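You operate a simulated robot arm through the tools that you are given. There is no shell and no other tool. Be economical: measure what you need, move in short steps, check, and stop when the job is done.

Carry out the task below with a simulated robot arm. There is one attempt and no reset: what you move stays moved.

TASK
Cap the rice and bean jars and tighten the sugar jar's loose cap.
Fine: red cap on the rice jar, blue cap on the bean jar.
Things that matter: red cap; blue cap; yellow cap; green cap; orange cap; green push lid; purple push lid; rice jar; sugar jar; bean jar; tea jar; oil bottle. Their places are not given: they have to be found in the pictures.

It is judged by the outcome, as a careful person would: the job done as asked, and still so three seconds after it is handed in. It fails if anything else is knocked over, pushed out of place, dropped, spilled or broken. A push-on lid holds only when it is set on centred and level and pressed home; a screw cap is set on level and turned clockwise until tight.

THE ROBOT
A 6-joint arm with a two-finger parallel gripper, fixed in place. Base frame: the origin is at the foot of the arm, x ahead of it, y to its left, z up; the work surface is at about z = 0. Readings come in mm, rad, newtons and seconds.
With the tool pointing down near the work surface it reaches from about 180 to 460 mm from the base axis. Its first joint turns from -1.222 to 1.222 rad. Payload 1.9 kg.
The TCP is the grasp point between the finger pads, 23 mm short of the fingertips. In the tool frame z runs along the fingers and y along their closing line. The gripper opens to 94 mm. The fingers are 38 mm wide and 10 mm thick; the gripper's body (54 by 96 mm) begins 39 mm behind the TCP.
Orientation is that of the tool frame in the base frame, as a unit quaternion [x, y, z, w]. With the fingers straight down and closing along the base's y, the tool's x points along the base's -x, its y along +y and its z along -z.

THE INTERFACE
- The arm moves only by the tool arm_command. Its arguments are lists of equal length, an entry for each row: "offset": the shift along the tool's x, y, z in units of 40 mm (1.0 is 40 mm), a list of three; "rot": the turn, a rotation vector about the tool's x, y, z in units of 8 degrees (1.0 is 8 degrees), a list of three; "hand": the finger opening in mm, from 0 to 94. In form: {"offset": [[tx, ty, tz], ...], "rot": [[wx, wy, wz], ...], "hand": [hand, ...]}. A call has 1 to 20 rows; each row shifts and turns the commanded pose from where the row before left it, along the tool's axes as they then stand. A call with a number of a shift or a turn outside -1 to 1 is refused whole. Each row takes 0.2 s and may step no farther than 50 mm and 0.15 rad from the row before; otherwise, or with a gripper value out of range, the whole call is refused. Where a pose cannot be reached the arm comes as near as it can. A force on the tool above 40 N (or 10 N above the force at the start of the call, whichever is more), or a blocked arm, ends the call early, and 0.2 s more pass. Each finger travels about 108 mm/s and halts on what it meets, pressing with about 41 N; the grip force reading is that of the motor and also rises with nothing between the fingers. The clock runs only during rows and for 0.2 s after the last one: add rows that do not move to give the fingers time. The reply holds the time, the measured pose of the TCP, the force on the tool along the base axes, the opening and the grip force, in the units named above and with some noise.
- Cameras (640 x 400 px; columns grow to the right, rows downward): "scene" is fixed at [33.7, 299, 425.3]; the picture's right is [-0.93, -0.37, 0.00], its down [-0.21, 0.53, -0.82] and it looks along [0.30, -0.76, -0.57] (base axes); focal length 214 px, centre (320, 200). "wrist" rides on the gripper at [-39, 0, -44] in the tool frame; the picture's right is [0.00, -1.00, 0.00], its down [0.97, 0.00, -0.24] and it looks along [0.24, 0.00, 0.97] (tool axes); focal length 218 px, centre (320, 200).
- grab_frame(camera): a new picture of that camera. No time passes.
- locate(camera, pixels): for up to 12 pixels [column, row] of the newest picture of that camera ("zoom" is the newest enlarged one), the place [x, y, z] in the base frame of the surface seen there, good to about 3 mm. No time passes.
- zoom(camera, box): a new picture of the part [left, top, right, bottom] of that camera's present view, enlarged. No time passes.
- job_done(): hands the job in; it is judged then, once.

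Go step by step. Measure first, check grasps and placings, and put right what went wrong. The budget is 80 turns and 54 pictures, counting those below and the enlarged ones. Unless the task says otherwise, let go and move clear before handing in, and close with one line.

The tools are called as name(argument=value, ...) on one line, values as JSON. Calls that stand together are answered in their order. arm_command: Moves the arm, as the interface text tells. Its arguments: {"type":"object","properties":{"offset":{"type":"array"},"rot":{"type":"array"},"hand":{"type":"array"}},"required":["offset","rot","hand"]} The other tools are called the same way: grab_frame (camera) takes a picture; locate (camera, pixels) gives the place of the surface under pixels of a picture; zoom (camera, box) takes an enlarged picture of a part of a camera's view; job_done () hands the job in.

At the start:

```text
time_s: 0.0
position: [228.8, -168.2, 367.0]
orientation: [0.001, 1.0, 0.0, 0.0]
ft_force: [0.2, -1.5, -0.1]
gripper_width: 93.9
gripper_force: 0.1
```

scene: 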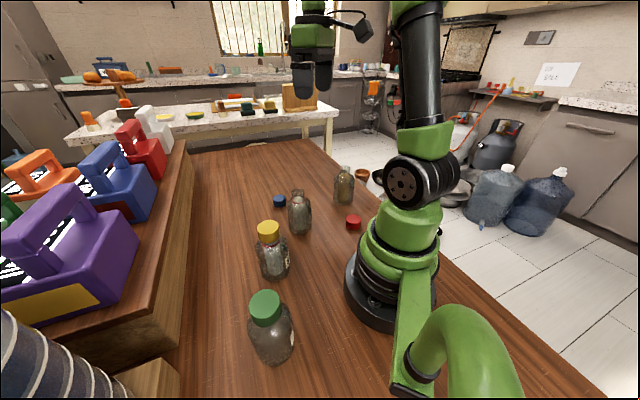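
wrist: 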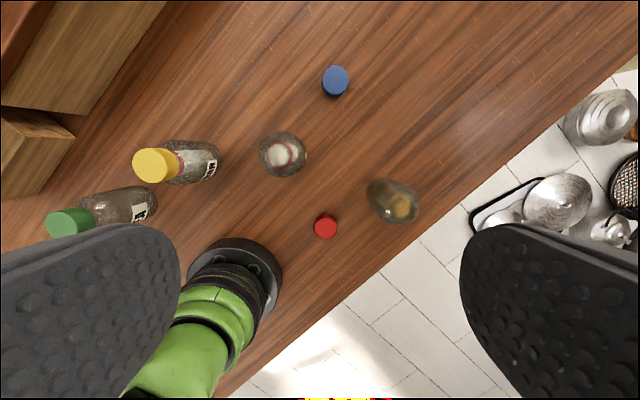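

The scene shows two open jars near (300,213) and (344,187), a yellow-capped jar near (272,250), a green-capped jar near (270,325), and loose blue (279,201) and red (353,222) caps. I'll zoom in to read labels.

zoom(camera="scene", box=[240, 150, 380, 290])

zoom(camera="wrist", box=[30, 50, 430, 300])

locate(camera="wrist", pixels=[[336, 78], [325, 226], [154, 165], [68, 222], [283, 153], [286, 160], [402, 207], [398, 200], [200, 160], [130, 205]])

```text
2.86 times, centred on (310, 220) of scene
```

zoom: 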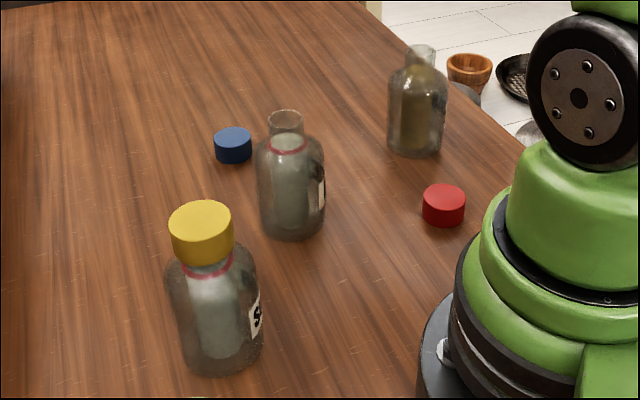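

```text
1.60 times, centred on (230, 175) of wrist
```

zoom: 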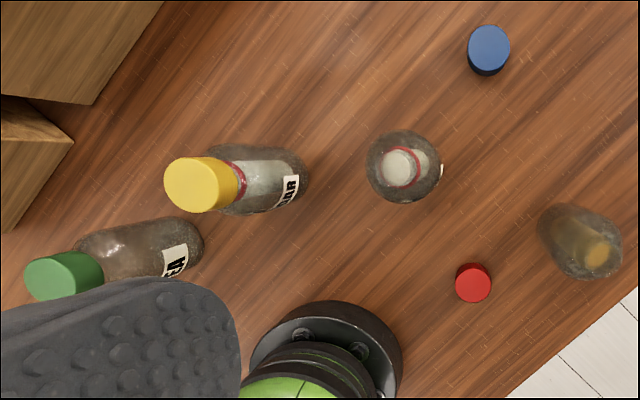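

```text
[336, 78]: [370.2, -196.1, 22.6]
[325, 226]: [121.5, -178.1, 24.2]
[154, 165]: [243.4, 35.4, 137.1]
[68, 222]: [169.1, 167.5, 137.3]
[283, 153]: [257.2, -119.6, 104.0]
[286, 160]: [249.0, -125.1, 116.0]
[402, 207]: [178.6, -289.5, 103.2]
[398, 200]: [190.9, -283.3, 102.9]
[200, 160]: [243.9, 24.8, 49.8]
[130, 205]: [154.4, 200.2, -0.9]
```

Yellow cap is on SUGAR and green on TEA. The labels of the two open jars need reading, so I'll zoom in on them.

zoom(camera="scene", box=[320, 155, 370, 215])

zoom(camera="scene", box=[265, 175, 325, 245])

zoom(camera="wrist", box=[240, 110, 440, 240])

```text
6.67 times, centred on (345, 185) of scene
```

zoom: 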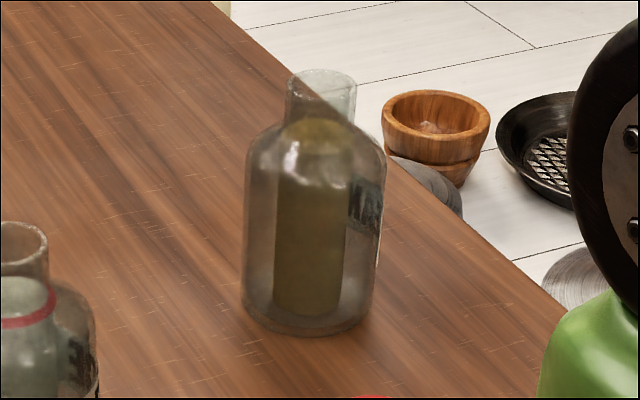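

```text
5.71 times, centred on (295, 210) of scene
```

zoom: 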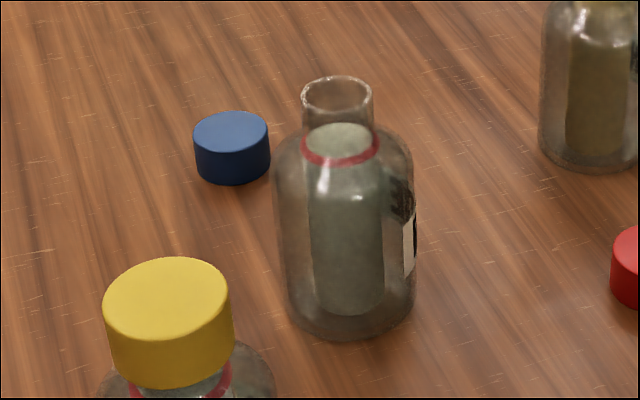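

```text
3.08 times, centred on (340, 175) of wrist
```

zoom: 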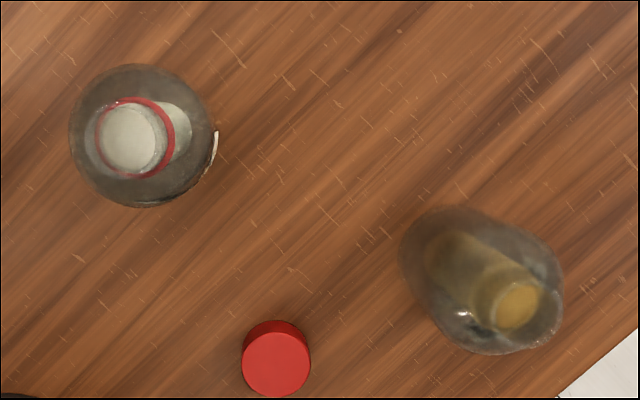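

The labels face -y, so I'll move the wrist camera to the -y side looking back, staying high.

arm_command(offset=[[0.25, -0.8, 0.4], [0.25, -0.8, 0.4], [0.25, -0.8, 0.4], [0.25, -0.8, 0.4], [0, 0, 0], [0, 0, 0], [0, 0, 0], [0, 0, 0], [0, 0, 0], [0, 0, 0], [0, 0, 0], [0, 0, 0], [0, 0, 0], [0, 0, 0], [0, 0, 0], [0, 0, 0], [0, 0, 0], [0, 0, 0], [0, 0, 0]], rot=[[0, 0, 0], [0, 0, 0], [0, 0, 0], [0, 0, 0], [0, 0, 1], [0, 0, 1], [0, 0, 1], [0, 0, 1], [0, 0, 1], [0, 0, 1], [0, 0, 1], [0, 0, 1], [0, 0, 1], [0, 0, 1], [0, 0, 1], [0, 1, 0], [0, 1, 0], [0, 1, 0], [0, 1, 0]], hand=[94, 94, 94, 94, 94, 94, 94, 94, 94, 94, 94, 94, 94, 94, 94, 94, 94, 94, 94])

grab_frame(camera="wrist")

```text
time_s: 4.0
position: [184.8, -288.9, 296.4]
orientation: [0.668, 0.692, 0.192, -0.197]
ft_force: [-0.6, -0.2, 0.5]
gripper_width: 94.2
gripper_force: 0.1
out of reach, approached as far as the arm can: row 19
```

```text
46 pictures are left
```

wrist: 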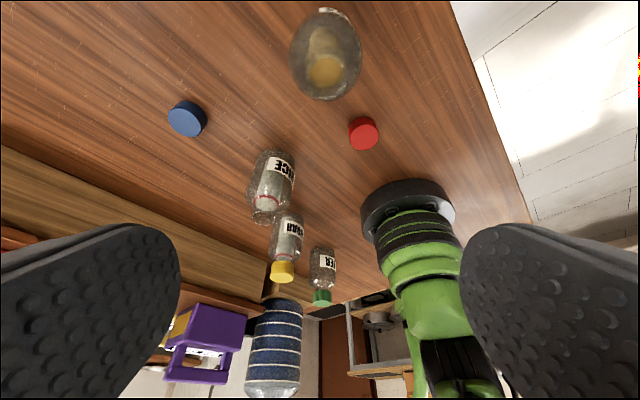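

The middle jar reads RICE. Now check the far jar (325,55).

zoom(camera="wrist", box=[270, 0, 390, 110])

zoom(camera="scene", box=[60, 60, 340, 235])

```text
3.64 times, centred on (330, 55) of wrist
```

zoom: 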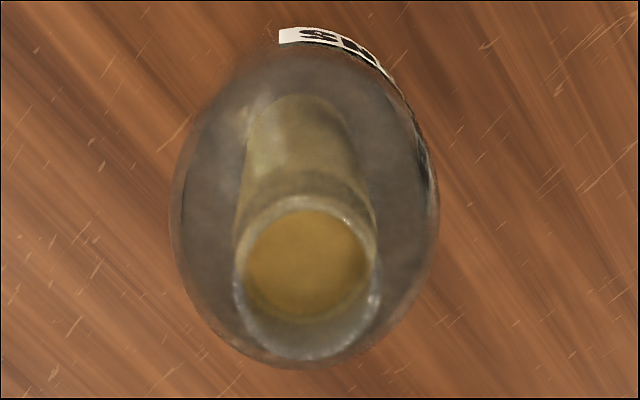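

```text
2.29 times, centred on (200, 148) of scene
```

zoom: 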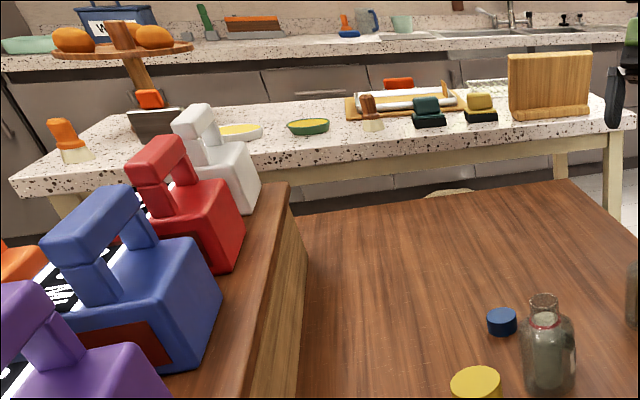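

The far jar's label ends in "S" (BEANS), so it is the bean jar. Now I'll measure cap and neck rims from enlarged scene pictures and the wrist view.

zoom(camera="scene", box=[265, 180, 375, 250])

locate(camera="wrist", pixels=[[363, 126], [363, 117], [363, 140], [350, 132], [376, 130], [187, 114], [182, 101], [194, 130], [170, 119], [203, 113], [325, 70], [326, 90]])

```text
5.71 times, centred on (320, 215) of scene
```

zoom: 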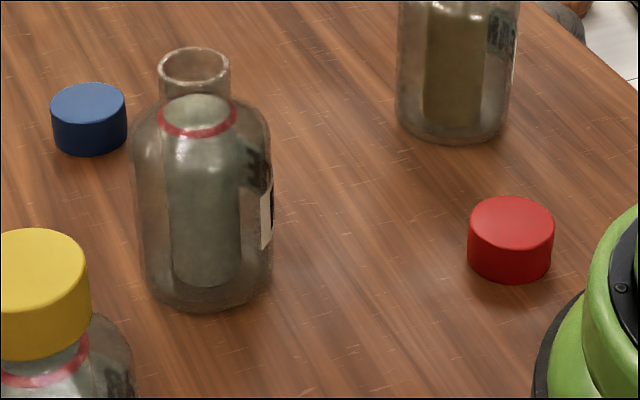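

```text
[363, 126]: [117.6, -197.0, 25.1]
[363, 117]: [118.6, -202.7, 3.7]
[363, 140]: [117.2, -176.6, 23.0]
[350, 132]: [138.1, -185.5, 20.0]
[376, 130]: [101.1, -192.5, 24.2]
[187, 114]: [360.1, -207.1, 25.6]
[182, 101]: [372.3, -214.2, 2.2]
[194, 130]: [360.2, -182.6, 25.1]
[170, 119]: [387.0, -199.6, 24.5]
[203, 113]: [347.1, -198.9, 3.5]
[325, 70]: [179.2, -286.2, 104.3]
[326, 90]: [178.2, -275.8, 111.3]
```

Now rim points from that zoom.

locate(camera="zoom", pixels=[[512, 200], [512, 246], [474, 222], [549, 222], [88, 86], [88, 121], [55, 106], [122, 104], [161, 68], [227, 68], [194, 50], [194, 86]])

zoom(camera="scene", box=[245, 200, 305, 240])

```text
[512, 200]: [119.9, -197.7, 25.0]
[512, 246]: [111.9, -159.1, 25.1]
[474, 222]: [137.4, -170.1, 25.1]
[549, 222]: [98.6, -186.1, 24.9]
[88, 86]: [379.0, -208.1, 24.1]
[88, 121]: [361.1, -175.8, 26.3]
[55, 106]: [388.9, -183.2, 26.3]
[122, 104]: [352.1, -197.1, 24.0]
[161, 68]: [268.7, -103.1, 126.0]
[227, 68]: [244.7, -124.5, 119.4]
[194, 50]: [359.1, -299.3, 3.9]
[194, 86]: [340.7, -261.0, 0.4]
```

```text
10.00 times, centred on (275, 220) of scene
```

zoom: 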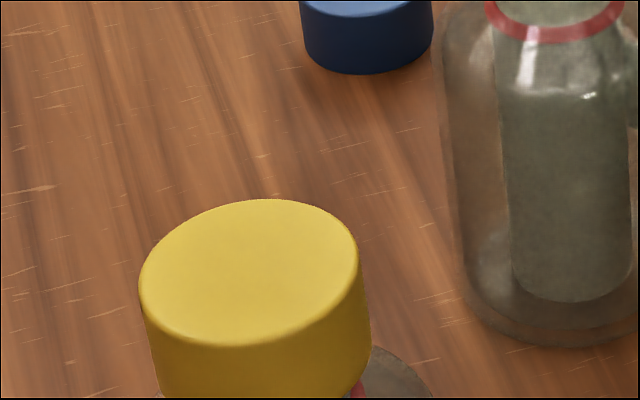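

locate(camera="zoom", pixels=[[150, 275], [350, 258], [262, 206], [235, 335], [250, 270], [200, 320], [320, 310], [310, 215]])

zoom(camera="scene", box=[250, 210, 310, 290])

```text
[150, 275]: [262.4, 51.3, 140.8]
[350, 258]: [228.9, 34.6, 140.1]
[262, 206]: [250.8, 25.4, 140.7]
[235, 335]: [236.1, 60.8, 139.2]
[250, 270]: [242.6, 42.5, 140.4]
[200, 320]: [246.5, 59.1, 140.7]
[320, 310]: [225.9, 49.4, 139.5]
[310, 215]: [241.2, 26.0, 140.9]
```

```text
5.00 times, centred on (280, 250) of scene
```

zoom: 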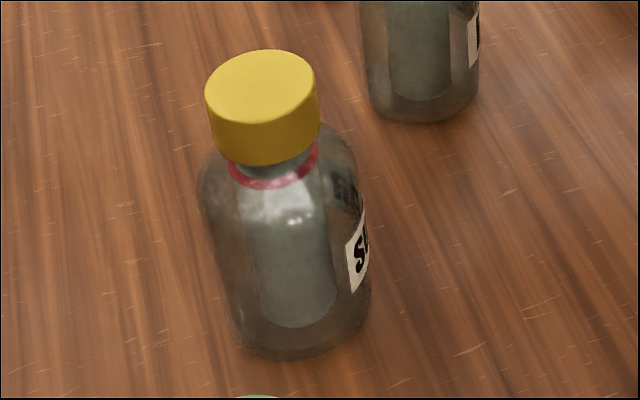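

Yellow cap is level at about (244,43), top z≈140; red cap at (118,-178), blue at (370,-191.5), both with tops at z≈25. Return to vertical and the default yaw.

arm_command(offset=[[0, 0, 0], [0, 0, 0], [0, 0, 0], [0, 0, 0], [0, 0, 0], [0, 0, 0], [0, 0, 0], [0, 0, 0], [0, 0, 0], [0, 0, 0], [0, 0, 0], [0, 0, 0], [0, 0, 0], [0, 0, 0], [0, 0, 0]], rot=[[0, -1, 0], [0, -1, 0], [0, -1, 0], [0, -1, 0], [0, 0, -1], [0, 0, -1], [0, 0, -1], [0, 0, -1], [0, 0, -1], [0, 0, -1], [0, 0, -1], [0, 0, -1], [0, 0, -1], [0, 0, -1], [0, 0, -1]], hand=[94, 94, 94, 94, 94, 94, 94, 94, 94, 94, 94, 94, 94, 94, 94])

```text
time_s: 7.2
position: [185.7, -287.4, 297.4]
orientation: [-0.002, 1.0, -0.001, 0.0]
ft_force: [0.1, -0.7, -0.7]
gripper_width: 94.1
gripper_force: 0.0
```

arm_command(offset=[[0.423, 0.682, 0], [0.423, 0.682, 0], [0.423, 0.682, 0], [0.423, 0.682, 0], [0, 0, 1], [0, 0, 1], [0, 0, 1], [0, 0, 1], [0, 0, 0]], rot=[[0, 0, 0], [0, 0, 0], [0, 0, 0], [0, 0, 0], [0, 0, 0], [0, 0, 0], [0, 0, 0], [0, 0, 0], [0, 0, 0]], hand=[94, 94, 94, 94, 94, 94, 94, 94, 94])

grab_frame(camera="wrist")

```text
time_s: 9.2
position: [119.0, -179.1, 136.5]
orientation: [-0.001, 1.0, 0.001, 0.0]
ft_force: [0.8, 0.7, 0.0]
gripper_width: 94.1
gripper_force: 0.1
```

```text
40 pictures are left
```

wrist: 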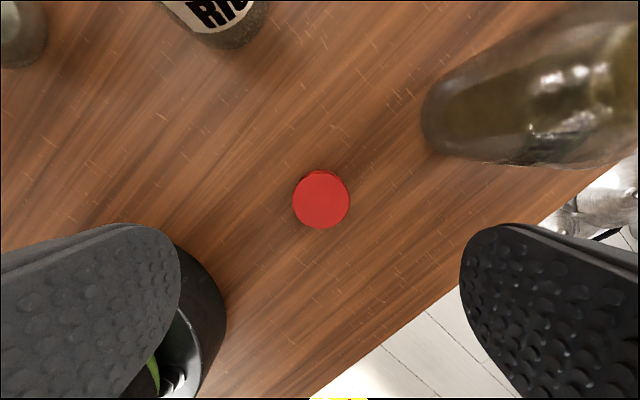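

Cap centred under the gripper at (321,200). Lower with a narrower opening and grip its upper part.

arm_command(offset=[[0.02, 0.02, 0], [0, 0, 0], [0, 0, 0.9], [0, 0, 0.9], [0, 0, 0.84], [0, 0, 0], [0, 0, 0], [0, 0, 0], [0, 0, 0]], rot=[[0, 0, 0], [0, 0, 0], [0, 0, 0], [0, 0, 0], [0, 0, 0], [0, 0, 0], [0, 0, 0], [0, 0, 0], [0, 0, 0]], hand=[64, 64, 64, 64, 64, 64, 35, 35, 35])

```text
time_s: 11.2
position: [116.1, -178.1, 30.3]
orientation: [0.0, 1.0, 0.001, 0.0]
ft_force: [0.9, -0.1, -0.1]
gripper_width: 41.1
gripper_force: 40.8
```

Gripped (41.1 mm). Lift and look at where the cap sits in the hand.

arm_command(offset=[[0, 0, -0.5], [0, 0, -1], [0, 0, -1], [0, 0, -1], [0, 0, -1], [0, 0, -0.75], [0, 0, 0]], rot=[[0, 0, 0], [0, 0, 0], [0, 0, 0], [0, 0, 0], [0, 0, 0], [0, 0, 0], [0, 0, 0]], hand=[35, 35, 35, 35, 35, 35, 35])

grab_frame(camera="wrist")

```text
time_s: 12.8
position: [115.9, -177.8, 240.8]
orientation: [-0.001, 1.0, -0.001, 0.0]
ft_force: [0.2, 0.8, -0.5]
gripper_width: 40.7
gripper_force: 40.5
```

```text
39 pictures are left
```

wrist: 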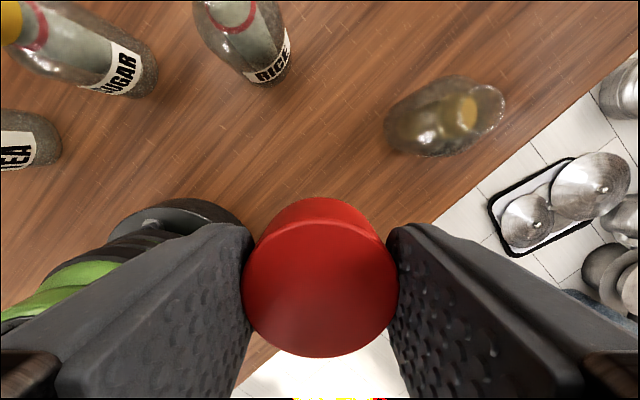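

Cap is held level and centred (about 1 mm toward base +x). Now move to view the rice jar's mouth from above.

arm_command(offset=[[-0.78, 0.515, -0.08], [-0.78, 0.515, -0.08], [-0.78, 0.515, -0.08], [0, 0, 0]], rot=[[0, 0, 0], [0, 0, 0], [0, 0, 0], [0, 0, 0]], hand=[35, 35, 35, 35])

zoom(camera="wrist", box=[240, 50, 400, 210])

```text
time_s: 13.8
position: [210.9, -117.7, 249.7]
orientation: [0.0, 1.0, 0.0, 0.0]
ft_force: [-0.4, 0.3, -0.4]
gripper_width: 40.7
gripper_force: 40.8
```

```text
2.50 times, centred on (320, 130) of wrist
```

zoom: 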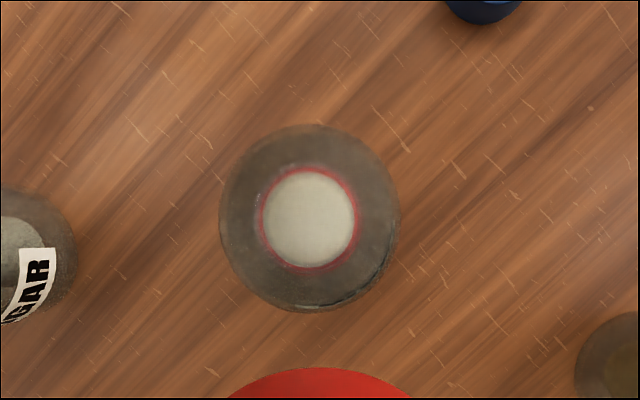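

Rice mouth centre ≈ (256.3,-114.2), from zoom (309,218). Pre-rotate counter-clockwise in the air to give screwing range.

arm_command(offset=[[-0.4, 0.03, 0], [-0.735, 0.04, 0], [0, 0, 0], [0, 0, 0], [0, 0, 0], [0, 0, 0], [0, 0, 0], [0, 0, 0], [0, 0, 0], [0, 0, 0], [0, 0, 0], [0, 0, 0], [0, 0, 0], [0, 0, 0], [0, 0, 0], [0, 0, 0], [0, 0, 0], [0, 0, 0]], rot=[[0, 0, 0], [0, 0, 0], [0, 0, -1], [0, 0, -1], [0, 0, -1], [0, 0, -1], [0, 0, -1], [0, 0, -1], [0, 0, -1], [0, 0, -1], [0, 0, -1], [0, 0, -1], [0, 0, -1], [0, 0, -1], [0, 0, -1], [0, 0, -1], [0, 0, -1], [0, 0, -1]], hand=[35, 35, 35, 35, 35, 35, 35, 35, 35, 35, 35, 35, 35, 35, 35, 35, 35, 35])

```text
time_s: 17.6
position: [254.4, -113.3, 249.4]
orientation: [0.899, -0.437, 0.0, 0.0]
ft_force: [-0.1, 0.5, 0.3]
gripper_width: 41.0
gripper_force: 40.8
```

Yaw -128° is reachable. Descend to just above the mouth and read.

arm_command(offset=[[0.03, -0.01, 0.9], [0, 0, 0.9], [0, 0, 0], [0, 0, 0]], rot=[[0, 0, 0], [0, 0, 0], [0, 0, 0], [0, 0, 0]], hand=[35, 35, 35, 35])

zoom(camera="scene", box=[255, 155, 345, 245])

grab_frame(camera="wrist")

```text
time_s: 18.6
position: [256.9, -112.8, 177.3]
orientation: [0.899, -0.438, 0.0, 0.001]
ft_force: [0.1, 0.7, 0.5]
gripper_width: 40.6
gripper_force: 41.0
```

```text
4.44 times, centred on (300, 200) of scene
```

zoom: 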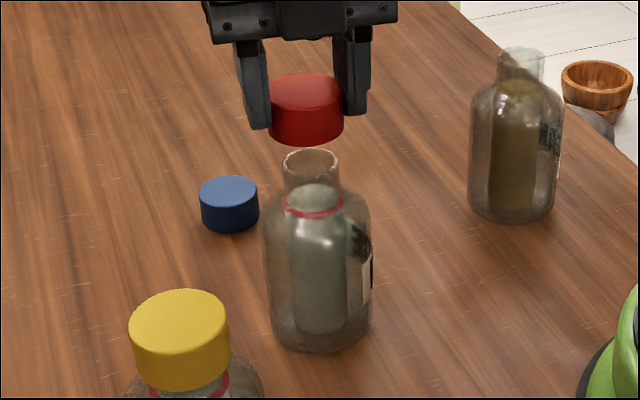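

```text
36 pictures are left
```

wrist: 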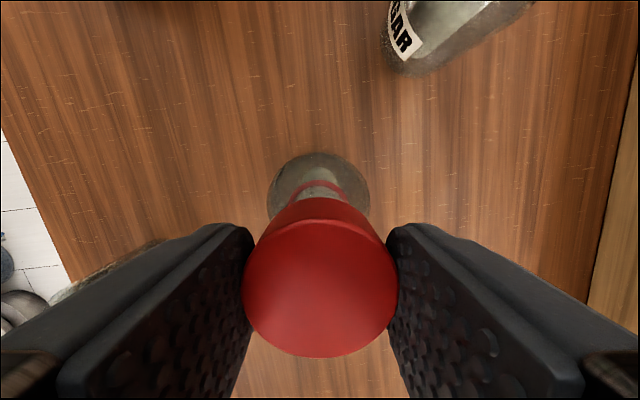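

Aligned in both views (cap col 306 vs neck 311 in line with perspective; wrist 320 vs 319). Descend slowly toward the rim.

arm_command(offset=[[0.02, 0.01, 0.2], [0, 0, 0.15], [0, 0, 0.1], [0, 0, 0.05], [0, 0, 0.05], [0, 0, 0]], rot=[[0, 0, 0], [0, 0, 0], [0, 0, 0], [0, 0, 0], [0, 0, 0], [0, 0, 0]], hand=[35, 35, 35, 35, 35, 35])

zoom(camera="scene", box=[275, 170, 325, 220])

```text
time_s: 20.0
position: [257.5, -115.6, 155.9]
orientation: [0.899, -0.439, -0.001, 0.0]
ft_force: [0.5, -0.3, 0.5]
gripper_width: 40.9
gripper_force: 41.4
```

```text
8.00 times, centred on (300, 195) of scene
```

zoom: 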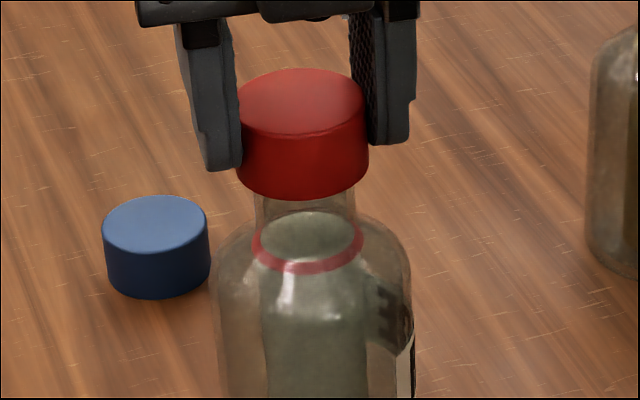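

No contact yet and alignment looks good. Continue down in ~1.5 mm rows.

arm_command(offset=[[0, 0, 0.05], [0, 0, 0.05], [0, 0, 0.05], [0, 0, 0.05], [0, 0, 0]], rot=[[0, 0, 0], [0, 0, 0], [0, 0, 0], [0, 0, 0], [0, 0, 0]], hand=[35, 35, 35, 35, 35])

```text
time_s: 21.2
position: [256.5, -115.5, 148.1]
orientation: [0.899, -0.438, 0.0, 0.0]
ft_force: [-0.4, 0.8, 0.2]
gripper_width: 40.8
gripper_force: 40.9
```

arm_command(offset=[[0, 0, 0.025], [0, 0, 0.025], [0, 0, 0.025], [0, 0, 0.025], [0, 0, 0]], rot=[[0, 0, 0], [0, 0, 0], [0, 0, 0], [0, 0, 0], [0, 0, 0]], hand=[35, 35, 35, 35, 35])

```text
time_s: 22.4
position: [256.6, -115.4, 144.6]
orientation: [0.899, -0.438, 0.001, 0.0]
ft_force: [-7.4, 0.4, 20.4]
gripper_width: 40.7
gripper_force: 40.8
```

Contact at ~145 mm (20 N down), same height as the loose yellow cap. Turn clockwise with a slight downward follow.

arm_command(offset=[[0, 0, 0.004], [0, 0, 0.004], [0, 0, 0.004], [0, 0, 0.004], [0, 0, 0.004], [0, 0, 0.004]], rot=[[0, 0, 1], [0, 0, 1], [0, 0, 1], [0, 0, 1], [0, 0, 1], [0, 0, 1]], hand=[35, 35, 35, 35, 35, 35])

```text
time_s: 23.8
position: [257.1, -114.8, 142.1]
orientation: [-0.642, 0.767, 0.001, -0.001]
ft_force: [-7.1, -3.9, 18.9]
gripper_width: 41.0
gripper_force: 40.7
```

It is descending with the turn. Keep turning.

arm_command(offset=[[0, 0, 0.004], [0, 0, 0.004], [0, 0, 0.004], [0, 0, 0.004], [0, 0, 0.004], [0, 0, 0.004]], rot=[[0, 0, 1], [0, 0, 1], [0, 0, 1], [0, 0, 1], [0, 0, 1], [0, 0, 1]], hand=[35, 35, 35, 35, 35, 35])

```text
time_s: 25.2
position: [257.3, -115.6, 141.3]
orientation: [-0.273, 0.962, 0.0, 0.0]
ft_force: [-11.6, 1.9, 31.9]
gripper_width: 40.7
gripper_force: 41.0
```

Vertical load rose to 32 N; continue turning without extra descent and look for the label turning with it.

arm_command(offset=[[0, 0, 0], [0, 0, 0], [0, 0, 0], [0, 0, 0]], rot=[[0, 0, 1], [0, 0, 1], [0, 0, 1], [0, 0, 1]], hand=[35, 35, 35, 35])

zoom(camera="scene", box=[265, 180, 325, 240])

```text
time_s: 26.2
position: [257.1, -114.8, 142.1]
orientation: [0.001, 1.0, 0.001, 0.001]
ft_force: [-0.2, 0.7, 1.5]
gripper_width: 40.5
gripper_force: 41.1
```

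```text
6.67 times, centred on (295, 210) of scene
```

zoom: 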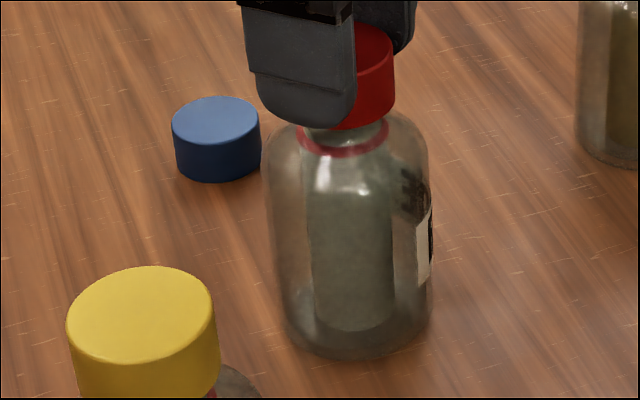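

Force dropped to ~0, so the thread drew it further; the label hasn't turned. Continue clockwise with slight follow.

arm_command(offset=[[0, 0, 0.006], [0, 0, 0.006], [0, 0, 0.006], [0, 0, 0.006], [0, 0, 0.006], [0, 0, 0.006]], rot=[[0, 0, 1], [0, 0, 1], [0, 0, 1], [0, 0, 1], [0, 0, 1], [0, 0, 1]], hand=[35, 35, 35, 35, 35, 35])

```text
time_s: 27.6
position: [256.9, -115.4, 141.0]
orientation: [0.393, 0.92, 0.0, 0.002]
ft_force: [-1.5, 0.8, 6.2]
gripper_width: 40.5
gripper_force: 40.8
stopped in row 6: the force on the tool passed its limit (the readings are from after the stop); the commanded pose is now the measured one
```

A limit was hit near 46° — possibly tight. Try a little more turn to confirm.

arm_command(offset=[[0, 0, 0], [0, 0, 0], [0, 0, 0]], rot=[[0, 0, 0.5], [0, 0, 0.5], [0, 0, 0.5]], hand=[35, 35, 35])

zoom(camera="scene", box=[265, 180, 325, 240])

```text
time_s: 28.4
position: [258.3, -115.3, 141.9]
orientation: [0.487, 0.874, 0.001, 0.002]
ft_force: [-0.6, -1.8, 12.7]
gripper_width: 40.5
gripper_force: 40.9
```

```text
6.67 times, centred on (295, 210) of scene
```

zoom: 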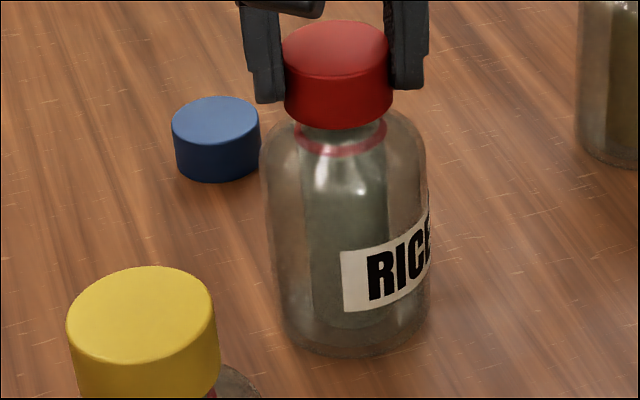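

The jar itself now turns with the cap (label has swung round) and the top is at ~137, same as the tea jar — it's tight. Release and lift.

arm_command(offset=[[0, 0, 0], [0, 0, 0], [0, 0, -0.5], [0, 0, -1], [0, 0, -1], [0, 0, -0.5], [0, 0, 0]], rot=[[0, 0, 0], [0, 0, 0], [0, 0, 0], [0, 0, 0], [0, 0, 0], [0, 0, 0], [0, 0, 0]], hand=[64, 64, 64, 64, 64, 64, 64])

zoom(camera="scene", box=[260, 170, 350, 250])

locate(camera="zoom", pixels=[[256, 142], [222, 140], [290, 140]])

```text
time_s: 30.0
position: [258.9, -115.7, 260.2]
orientation: [0.487, 0.873, 0.0, 0.002]
ft_force: [-0.9, 0.6, -0.5]
gripper_width: 64.1
gripper_force: 0.0
```

```text
5.00 times, centred on (305, 210) of scene
```

zoom: 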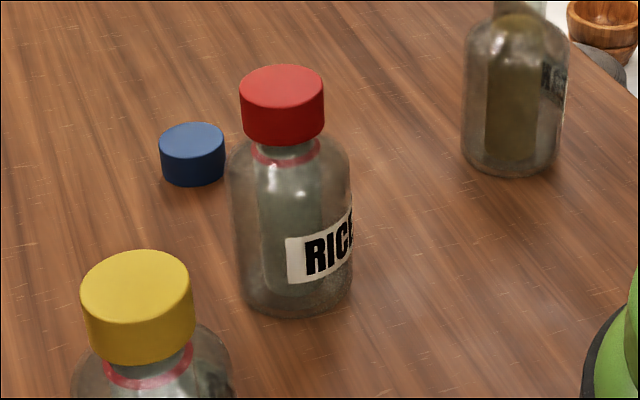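

```text
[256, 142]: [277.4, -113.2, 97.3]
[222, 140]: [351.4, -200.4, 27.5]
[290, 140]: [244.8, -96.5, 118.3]
```

Red cap sits level and the jar is upright. Now rotate back and go over the blue cap.

arm_command(offset=[[0, 0, 0], [0, 0, 0], [0, 0, 0], [0, 0, 0], [0, 0, 0], [0, 0, 0], [0, 0, 0], [0, 0, 0], [-0.696, -0.474, 0], [-0.696, -0.474, 0], [-0.696, -0.474, 0], [-0.696, -0.474, 0], [0, 0, 0.9], [0, 0, 0.9], [0, 0, 0.9], [0, 0, 0]], rot=[[0, 0, -1], [0, 0, -1], [0, 0, -1], [0, 0, -1], [0, 0, -1], [0, 0, -1], [0, 0, -1], [0, 0, -0.29], [0, 0, 0], [0, 0, 0], [0, 0, 0], [0, 0, 0], [0, 0, 0], [0, 0, 0], [0, 0, 0], [0, 0, 0]], hand=[64, 64, 64, 64, 64, 64, 64, 64, 64, 64, 64, 64, 64, 64, 64, 64])

grab_frame(camera="wrist")

```text
time_s: 33.4
position: [368.6, -191.3, 153.8]
orientation: [0.0, 1.0, -0.001, 0.003]
ft_force: [-0.5, -0.1, -0.3]
gripper_width: 64.2
gripper_force: 0.0
```

```text
31 pictures are left
```

wrist: 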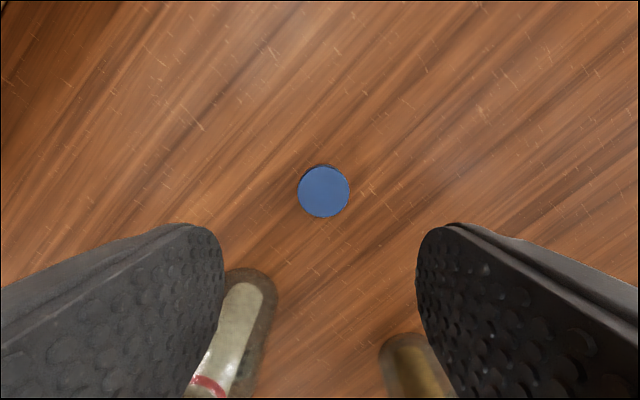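

Blue cap centre (324,192) → about (371,-193). Correct slightly, lower, grip, lift.

arm_command(offset=[[-0.06, -0.042, 0.3], [0, 0, 0.9], [0, 0, 0.9], [0, 0, 0.7], [0, 0, 0.29], [0, 0, 0], [0, 0, 0], [0, 0, 0], [0, 0, 0]], rot=[[0, 0, 0], [0, 0, 0], [0, 0, 0], [0, 0, 0], [0, 0, 0], [0, 0, 0], [0, 0, 0], [0, 0, 0], [0, 0, 0]], hand=[64, 64, 64, 64, 64, 64, 35, 35, 35])

```text
time_s: 35.4
position: [371.8, -193.3, 31.2]
orientation: [-0.001, 1.0, -0.001, 0.001]
ft_force: [0.9, 0.0, 0.8]
gripper_width: 41.0
gripper_force: 41.4
```

arm_command(offset=[[0, 0, -0.5], [0, 0, -1], [0, 0, -1], [0, 0, -1], [0, 0, -1], [0, 0, -1], [0.81, -0.31, 0], [0.81, -0.31, 0], [0.81, -0.31, 0], [0.81, -0.31, 0], [0.81, -0.31, 0], [0.81, -0.31, 0], [0.81, -0.31, 0], [0, 0, 0]], rot=[[0, 0, 0], [0, 0, 0], [0, 0, 0], [0, 0, 0], [0, 0, 0], [0, 0, 0], [0, 0, 0], [0, 0, 0], [0, 0, 0], [0, 0, 0], [0, 0, 0], [0, 0, 0], [0, 0, 0], [0, 0, 0]], hand=[35, 35, 35, 35, 35, 35, 35, 35, 35, 35, 35, 35, 35, 35])

grab_frame(camera="wrist")

zoom(camera="wrist", box=[240, 50, 400, 210])

```text
time_s: 38.4
position: [143.4, -280.5, 250.6]
orientation: [0.0, 1.0, 0.0, 0.002]
ft_force: [-0.8, 0.8, -0.2]
gripper_width: 41.0
gripper_force: 41.1
```

```text
30 pictures are left
```

wrist: 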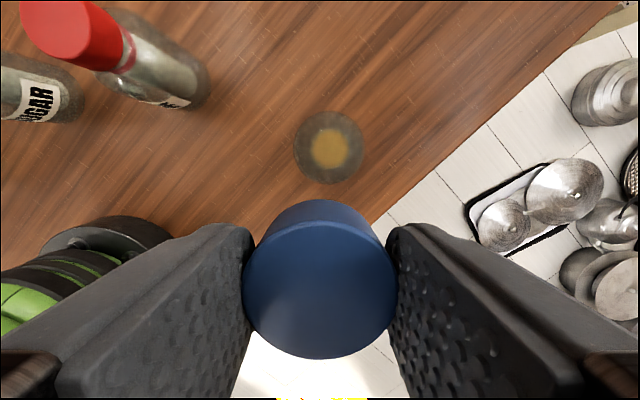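

```text
2.50 times, centred on (320, 130) of wrist
```

zoom: 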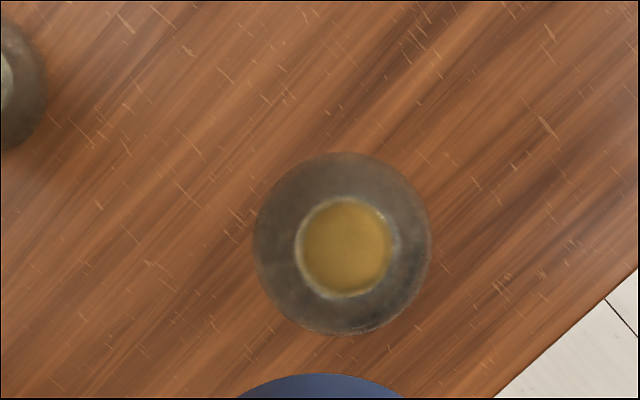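

Bean mouth centre at zoom (348,248) → about (180,-289). Cross-check with the scene camera.

zoom(camera="scene", box=[320, 150, 370, 210])

locate(camera="wrist", pixels=[[330, 150], [316, 150], [346, 150], [331, 135], [331, 165]])

```text
6.67 times, centred on (345, 180) of scene
```

zoom: 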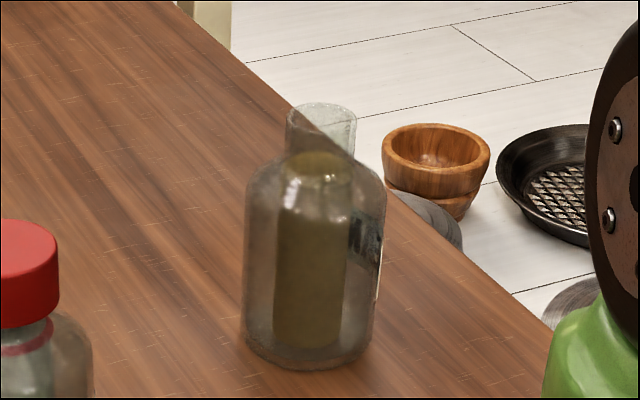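

```text
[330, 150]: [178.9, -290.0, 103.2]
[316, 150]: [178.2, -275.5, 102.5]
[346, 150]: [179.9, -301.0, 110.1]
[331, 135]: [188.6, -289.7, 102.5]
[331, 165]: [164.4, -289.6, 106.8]
```

Estimates agree at ≈(180.5,-289). Move over it, pre-rotate -96°, and descend partway.

arm_command(offset=[[-0.465, -0.119, 0], [-0.465, -0.119, 0], [0, 0, 0], [0, 0, 0], [0, 0, 0], [0, 0, 0], [0, 0, 0], [0, 0, 0], [0, 0, 0], [0, 0, 0], [0, 0, 0], [0, 0, 0], [0, 0, 0], [0, 0, 0], [0, 0, 0.9], [0, 0, 0.85], [0, 0, 0]], rot=[[0, 0, 0], [0, 0, 0], [0, 0, -1], [0, 0, -1], [0, 0, -1], [0, 0, -1], [0, 0, -1], [0, 0, -1], [0, 0, -1], [0, 0, -1], [0, 0, -1], [0, 0, -1], [0, 0, -1], [0, 0, -1], [0, 0, 0], [0, 0, 0], [0, 0, 0]], hand=[35, 35, 35, 35, 35, 35, 35, 35, 35, 35, 35, 35, 35, 35, 35, 35, 35])

grab_frame(camera="wrist")

zoom(camera="scene", box=[305, 125, 385, 215])

```text
time_s: 42.0
position: [185.2, -283.8, 177.0]
orientation: [0.743, -0.669, 0.002, -0.001]
ft_force: [0.5, 0.6, -0.7]
gripper_width: 40.6
gripper_force: 40.6
out of reach, approached as far as the arm can: row 14
```

```text
27 pictures are left
```

wrist: 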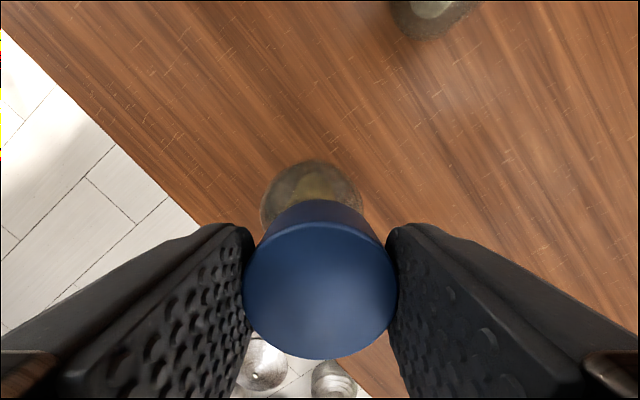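

```text
4.44 times, centred on (345, 170) of scene
```

zoom: 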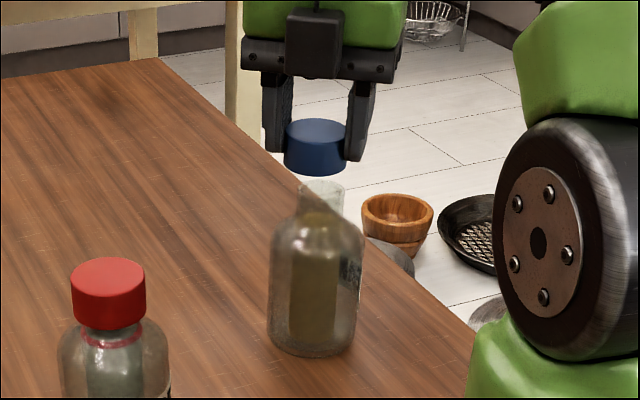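

Row 14 hit a joint limit and pulled the position off by ~(5,6) mm. Turn back 12° and correct the position.

arm_command(offset=[[0, 0, 0], [0, 0, 0], [0.155, 0.11, 0], [0, 0, 0], [0, 0, 0]], rot=[[0, 0, 1], [0, 0, 0.5], [0, 0, 0], [0, 0, 0], [0, 0, 0]], hand=[35, 35, 35, 35, 35])

```text
time_s: 43.2
position: [179.3, -290.5, 175.1]
orientation: [-0.669, 0.743, -0.002, 0.0]
ft_force: [-0.4, -0.3, -0.8]
gripper_width: 40.9
gripper_force: 40.9
```

grab_frame(camera="wrist")

zoom(camera="scene", box=[315, 135, 375, 205])

```text
25 pictures are left
```

wrist: 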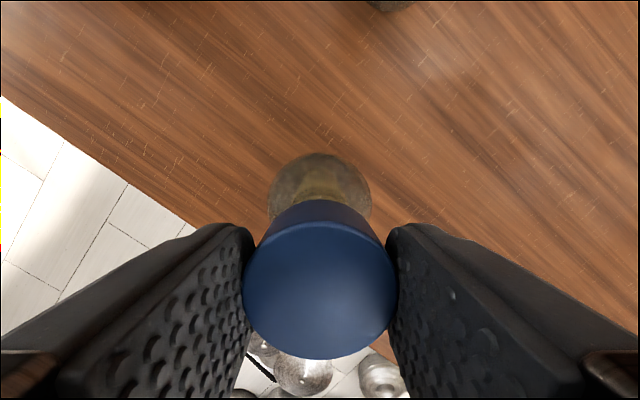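

```text
5.71 times, centred on (345, 170) of scene
```

zoom: 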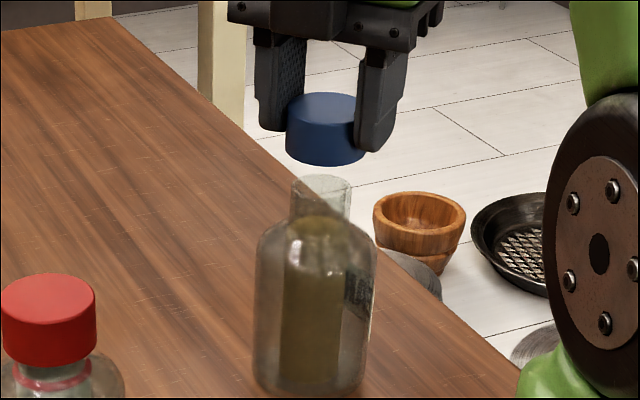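

Aligned within ~1 mm (jar top edge row 153, as with rice). Small x correction and descend.

arm_command(offset=[[0, -0.02, 0.2], [0, 0, 0.15], [0, 0, 0.1], [0, 0, 0.05], [0, 0, 0.05], [0, 0, 0.05], [0, 0, 0]], rot=[[0, 0, 0], [0, 0, 0], [0, 0, 0], [0, 0, 0], [0, 0, 0], [0, 0, 0], [0, 0, 0]], hand=[35, 35, 35, 35, 35, 35, 35])

zoom(camera="scene", box=[315, 135, 375, 205])

```text
time_s: 44.8
position: [180.0, -290.4, 151.4]
orientation: [-0.669, 0.743, -0.003, 0.0]
ft_force: [-0.8, 0.0, 0.2]
gripper_width: 40.8
gripper_force: 40.8
```

```text
5.71 times, centred on (345, 170) of scene
```

zoom: 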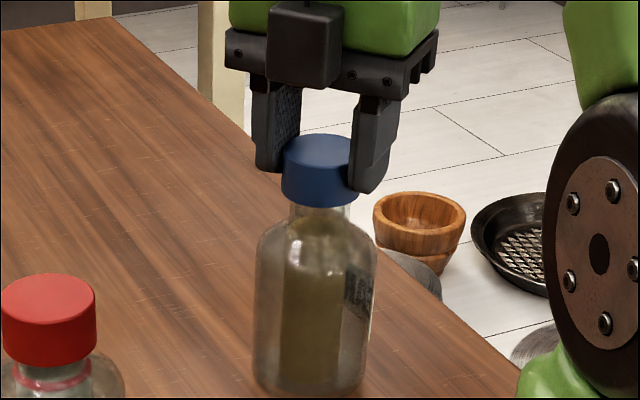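

The cap is over the neck with no lateral force. Lower to contact.

arm_command(offset=[[0, 0, 0.03], [0, 0, 0.03], [0, 0, 0.03], [0, 0, 0.03], [0, 0, 0.025], [0, 0, 0]], rot=[[0, 0, 0], [0, 0, 0], [0, 0, 0], [0, 0, 0], [0, 0, 0], [0, 0, 0]], hand=[35, 35, 35, 35, 35, 35])

```text
time_s: 46.2
position: [181.5, -290.9, 144.9]
orientation: [-0.669, 0.743, -0.002, 0.001]
ft_force: [0.3, 0.3, -3.1]
gripper_width: 40.9
gripper_force: 40.5
```

arm_command(offset=[[0, 0, 0.02], [0, 0, 0.02], [0, 0, 0]], rot=[[0, 0, 0], [0, 0, 0], [0, 0, 0]], hand=[35, 35, 35])

```text
time_s: 47.0
position: [181.4, -291.3, 145.5]
orientation: [-0.669, 0.744, 0.0, 0.001]
ft_force: [-0.4, 0.4, 1.9]
gripper_width: 41.2
gripper_force: 41.4
```

arm_command(offset=[[0, 0, 0.02], [0, 0, 0.02], [0, 0, 0]], rot=[[0, 0, 0], [0, 0, 0], [0, 0, 0]], hand=[35, 35, 35])

```text
time_s: 47.8
position: [181.8, -290.7, 144.9]
orientation: [-0.669, 0.743, -0.004, 0.0]
ft_force: [-3.8, 1.5, 32.5]
gripper_width: 40.7
gripper_force: 40.9
```

Contact (32 N). Turn clockwise.

arm_command(offset=[[0, 0, 0], [0, 0, 0], [0, 0, 0.002], [0, 0, 0.003], [0, 0, 0.003], [0, 0, 0.003]], rot=[[0, 0, 1], [0, 0, 1], [0, 0, 1], [0, 0, 1], [0, 0, 1], [0, 0, 1]], hand=[35, 35, 35, 35, 35, 35])

```text
time_s: 49.2
position: [179.9, -290.0, 143.2]
orientation: [-0.308, 0.951, -0.002, 0.002]
ft_force: [5.2, -7.0, 26.7]
gripper_width: 40.8
gripper_force: 41.0
```

Descending as it turns, as with the red cap. Continue.

arm_command(offset=[[0, 0, 0.002], [0, 0, 0.002], [0, 0, 0.002], [0, 0, 0.002], [0, 0, 0.002], [0, 0, 0.002]], rot=[[0, 0, 1], [0, 0, 1], [0, 0, 1], [0, 0, 1], [0, 0, 1], [0, 0, 1]], hand=[35, 35, 35, 35, 35, 35])

zoom(camera="scene", box=[315, 145, 375, 205])

```text
time_s: 50.6
position: [180.8, -290.0, 143.6]
orientation: [0.106, 0.994, 0.0, 0.002]
ft_force: [5.8, -6.7, 14.2]
gripper_width: 40.5
gripper_force: 40.7
```

```text
6.67 times, centred on (345, 175) of scene
```

zoom: 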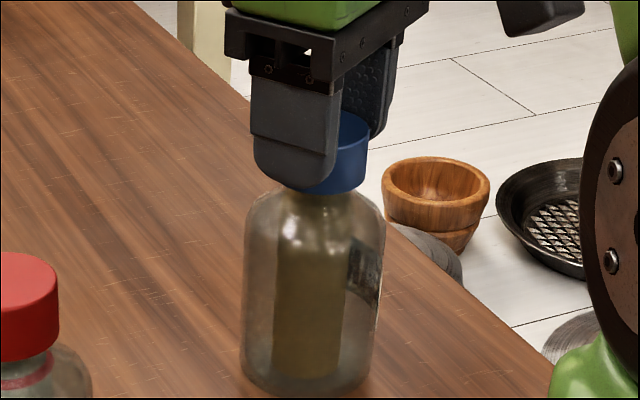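

Label hasn't turned; load decreasing so it's screwing down. Keep going.

arm_command(offset=[[0, 0, 0.004], [0, 0, 0.004], [0, 0, 0.004], [0, 0, 0.004], [0, 0, 0.004], [0, 0, 0.002]], rot=[[0, 0, 1], [0, 0, 1], [0, 0, 1], [0, 0, 1], [0, 0, 1], [0, 0, 1]], hand=[35, 35, 35, 35, 35, 35])

zoom(camera="scene", box=[315, 145, 375, 205])

```text
time_s: 52.0
position: [181.5, -289.2, 141.0]
orientation: [0.5, 0.866, 0.0, 0.001]
ft_force: [0.6, 4.2, 26.3]
gripper_width: 40.7
gripper_force: 41.2
```

```text
6.67 times, centred on (345, 175) of scene
```

zoom: 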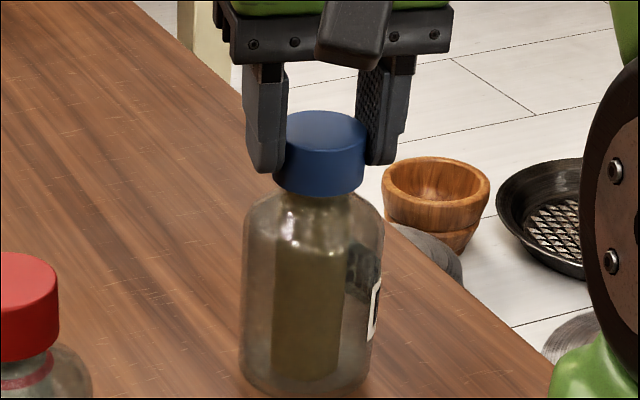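

The label began to turn with the cap — it's reaching tight. Another ~20° to confirm.

arm_command(offset=[[0, 0, 0], [0, 0, 0], [0, 0, 0]], rot=[[0, 0, 1], [0, 0, 1], [0, 0, 0.5]], hand=[35, 35, 35])

zoom(camera="scene", box=[315, 145, 375, 205])

```text
time_s: 52.8
position: [181.7, -290.0, 141.9]
orientation: [0.644, 0.765, 0.001, 0.002]
ft_force: [-0.4, 0.0, 15.8]
gripper_width: 40.9
gripper_force: 41.3
```

```text
6.67 times, centred on (345, 175) of scene
```

zoom: 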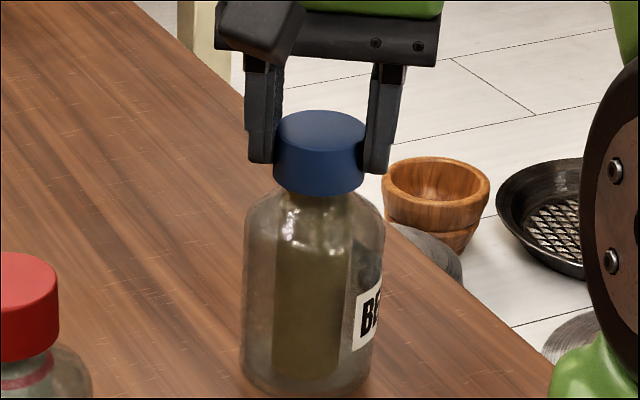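

The jar turns with the cap ("BE…" showing): tight. Release, lift, and unwind.

arm_command(offset=[[0, 0, 0], [0, 0, 0], [0, 0, -0.5], [0, 0, -1], [0, 0, -1], [0, 0, -0.5], [0, 0, 0], [0, 0, 0], [0, 0, 0], [0, 0, 0], [0, 0, 0], [0, 0, 0], [0, 0, 0], [0, 0, 0], [0, 0, 0], [0, 0, 0], [0, 0, 0]], rot=[[0, 0, 0], [0, 0, 0], [0, 0, 0], [0, 0, 0], [0, 0, 0], [0, 0, 0], [0, 0, -1], [0, 0, -1], [0, 0, -1], [0, 0, -1], [0, 0, -1], [0, 0, -1], [0, 0, -1], [0, 0, -1], [0, 0, -1], [0, 0, -1], [0, 0, 0]], hand=[64, 64, 64, 64, 64, 64, 64, 64, 64, 64, 64, 64, 64, 64, 64, 64, 64])

zoom(camera="scene", box=[260, 140, 380, 220])

```text
time_s: 56.4
position: [180.1, -290.2, 260.7]
orientation: [-0.001, 1.0, -0.001, 0.001]
ft_force: [0.1, 0.1, -1.0]
gripper_width: 63.7
gripper_force: 0.1
```

```text
5.00 times, centred on (320, 180) of scene
```

zoom: 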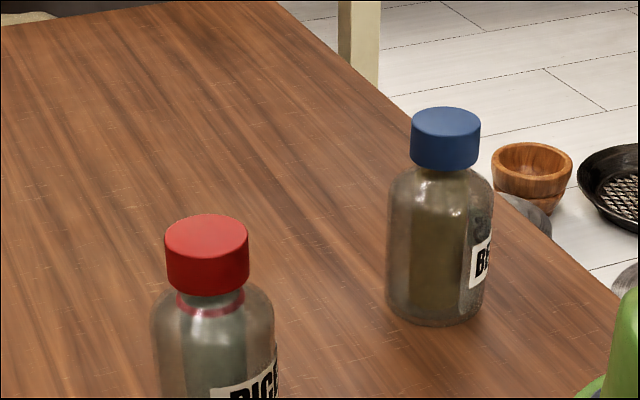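

Both caps are on level. Now move over the sugar jar's yellow cap for a top view.

arm_command(offset=[[-0.178, 0.926, 0], [-0.178, 0.926, 0], [-0.178, 0.926, 0], [-0.178, 0.926, 0], [-0.178, 0.926, 0], [-0.178, 0.926, 0], [-0.178, 0.926, 0], [-0.178, 0.926, 0], [-0.178, 0.926, 0], [0, 0, 0]], rot=[[0, 0, 0], [0, 0, 0], [0, 0, 0], [0, 0, 0], [0, 0, 0], [0, 0, 0], [0, 0, 0], [0, 0, 0], [0, 0, 0], [0, 0, 0]], hand=[64, 64, 64, 64, 64, 64, 64, 64, 64, 64])

grab_frame(camera="wrist")

```text
time_s: 58.6
position: [244.3, 43.5, 261.0]
orientation: [0.0, 1.0, -0.001, 0.001]
ft_force: [-1.0, 0.0, 0.5]
gripper_width: 63.9
gripper_force: 0.1
```

```text
18 pictures are left
```

wrist: 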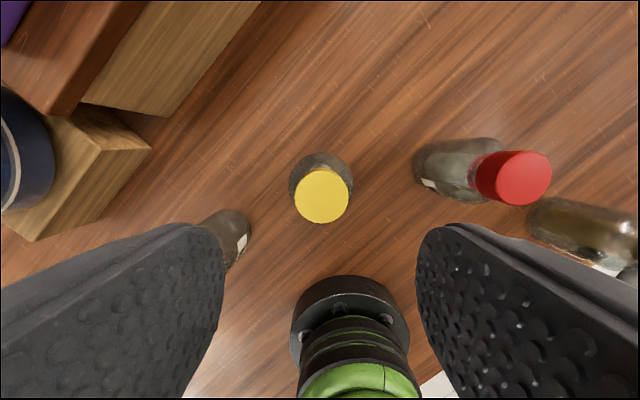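

Yellow cap centre (322,196) → about (245,42.5). Pre-rotate counter-clockwise above it.

arm_command(offset=[[-0.02, -0.025, 0], [0, 0, 0], [0, 0, 0], [0, 0, 0], [0, 0, 0], [0, 0, 0], [0, 0, 0], [0, 0, 0], [0, 0, 0], [0, 0, 0], [0, 0, 0], [0, 0, 0], [0, 0, 0], [0, 0, 0], [0, 0, 0], [0, 0, 0], [0, 0, 0], [0, 0, 0]], rot=[[0, 0, 0], [0, 0, -1], [0, 0, -1], [0, 0, -1], [0, 0, -1], [0, 0, -1], [0, 0, -1], [0, 0, -1], [0, 0, -1], [0, 0, -1], [0, 0, -1], [0, 0, -1], [0, 0, -1], [0, 0, -1], [0, 0, -1], [0, 0, -1], [0, 0, -1], [0, 0, 0]], hand=[64, 64, 64, 64, 64, 64, 64, 64, 64, 64, 64, 64, 64, 64, 64, 64, 64, 64])

grab_frame(camera="wrist")

```text
time_s: 62.4
position: [244.9, 42.8, 259.4]
orientation: [0.899, -0.438, 0.001, -0.001]
ft_force: [-0.1, 0.0, -0.8]
gripper_width: 64.0
gripper_force: 0.1
```

```text
17 pictures are left
```

wrist: 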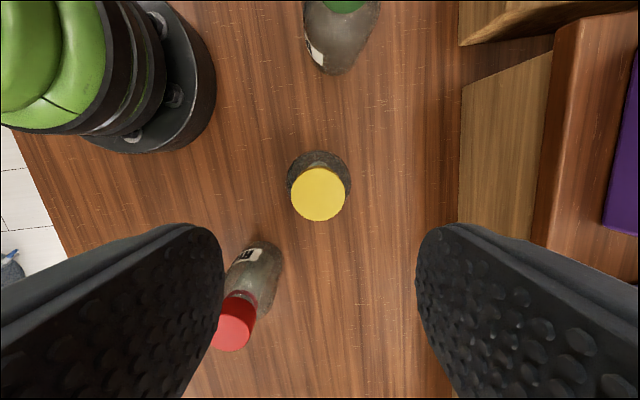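

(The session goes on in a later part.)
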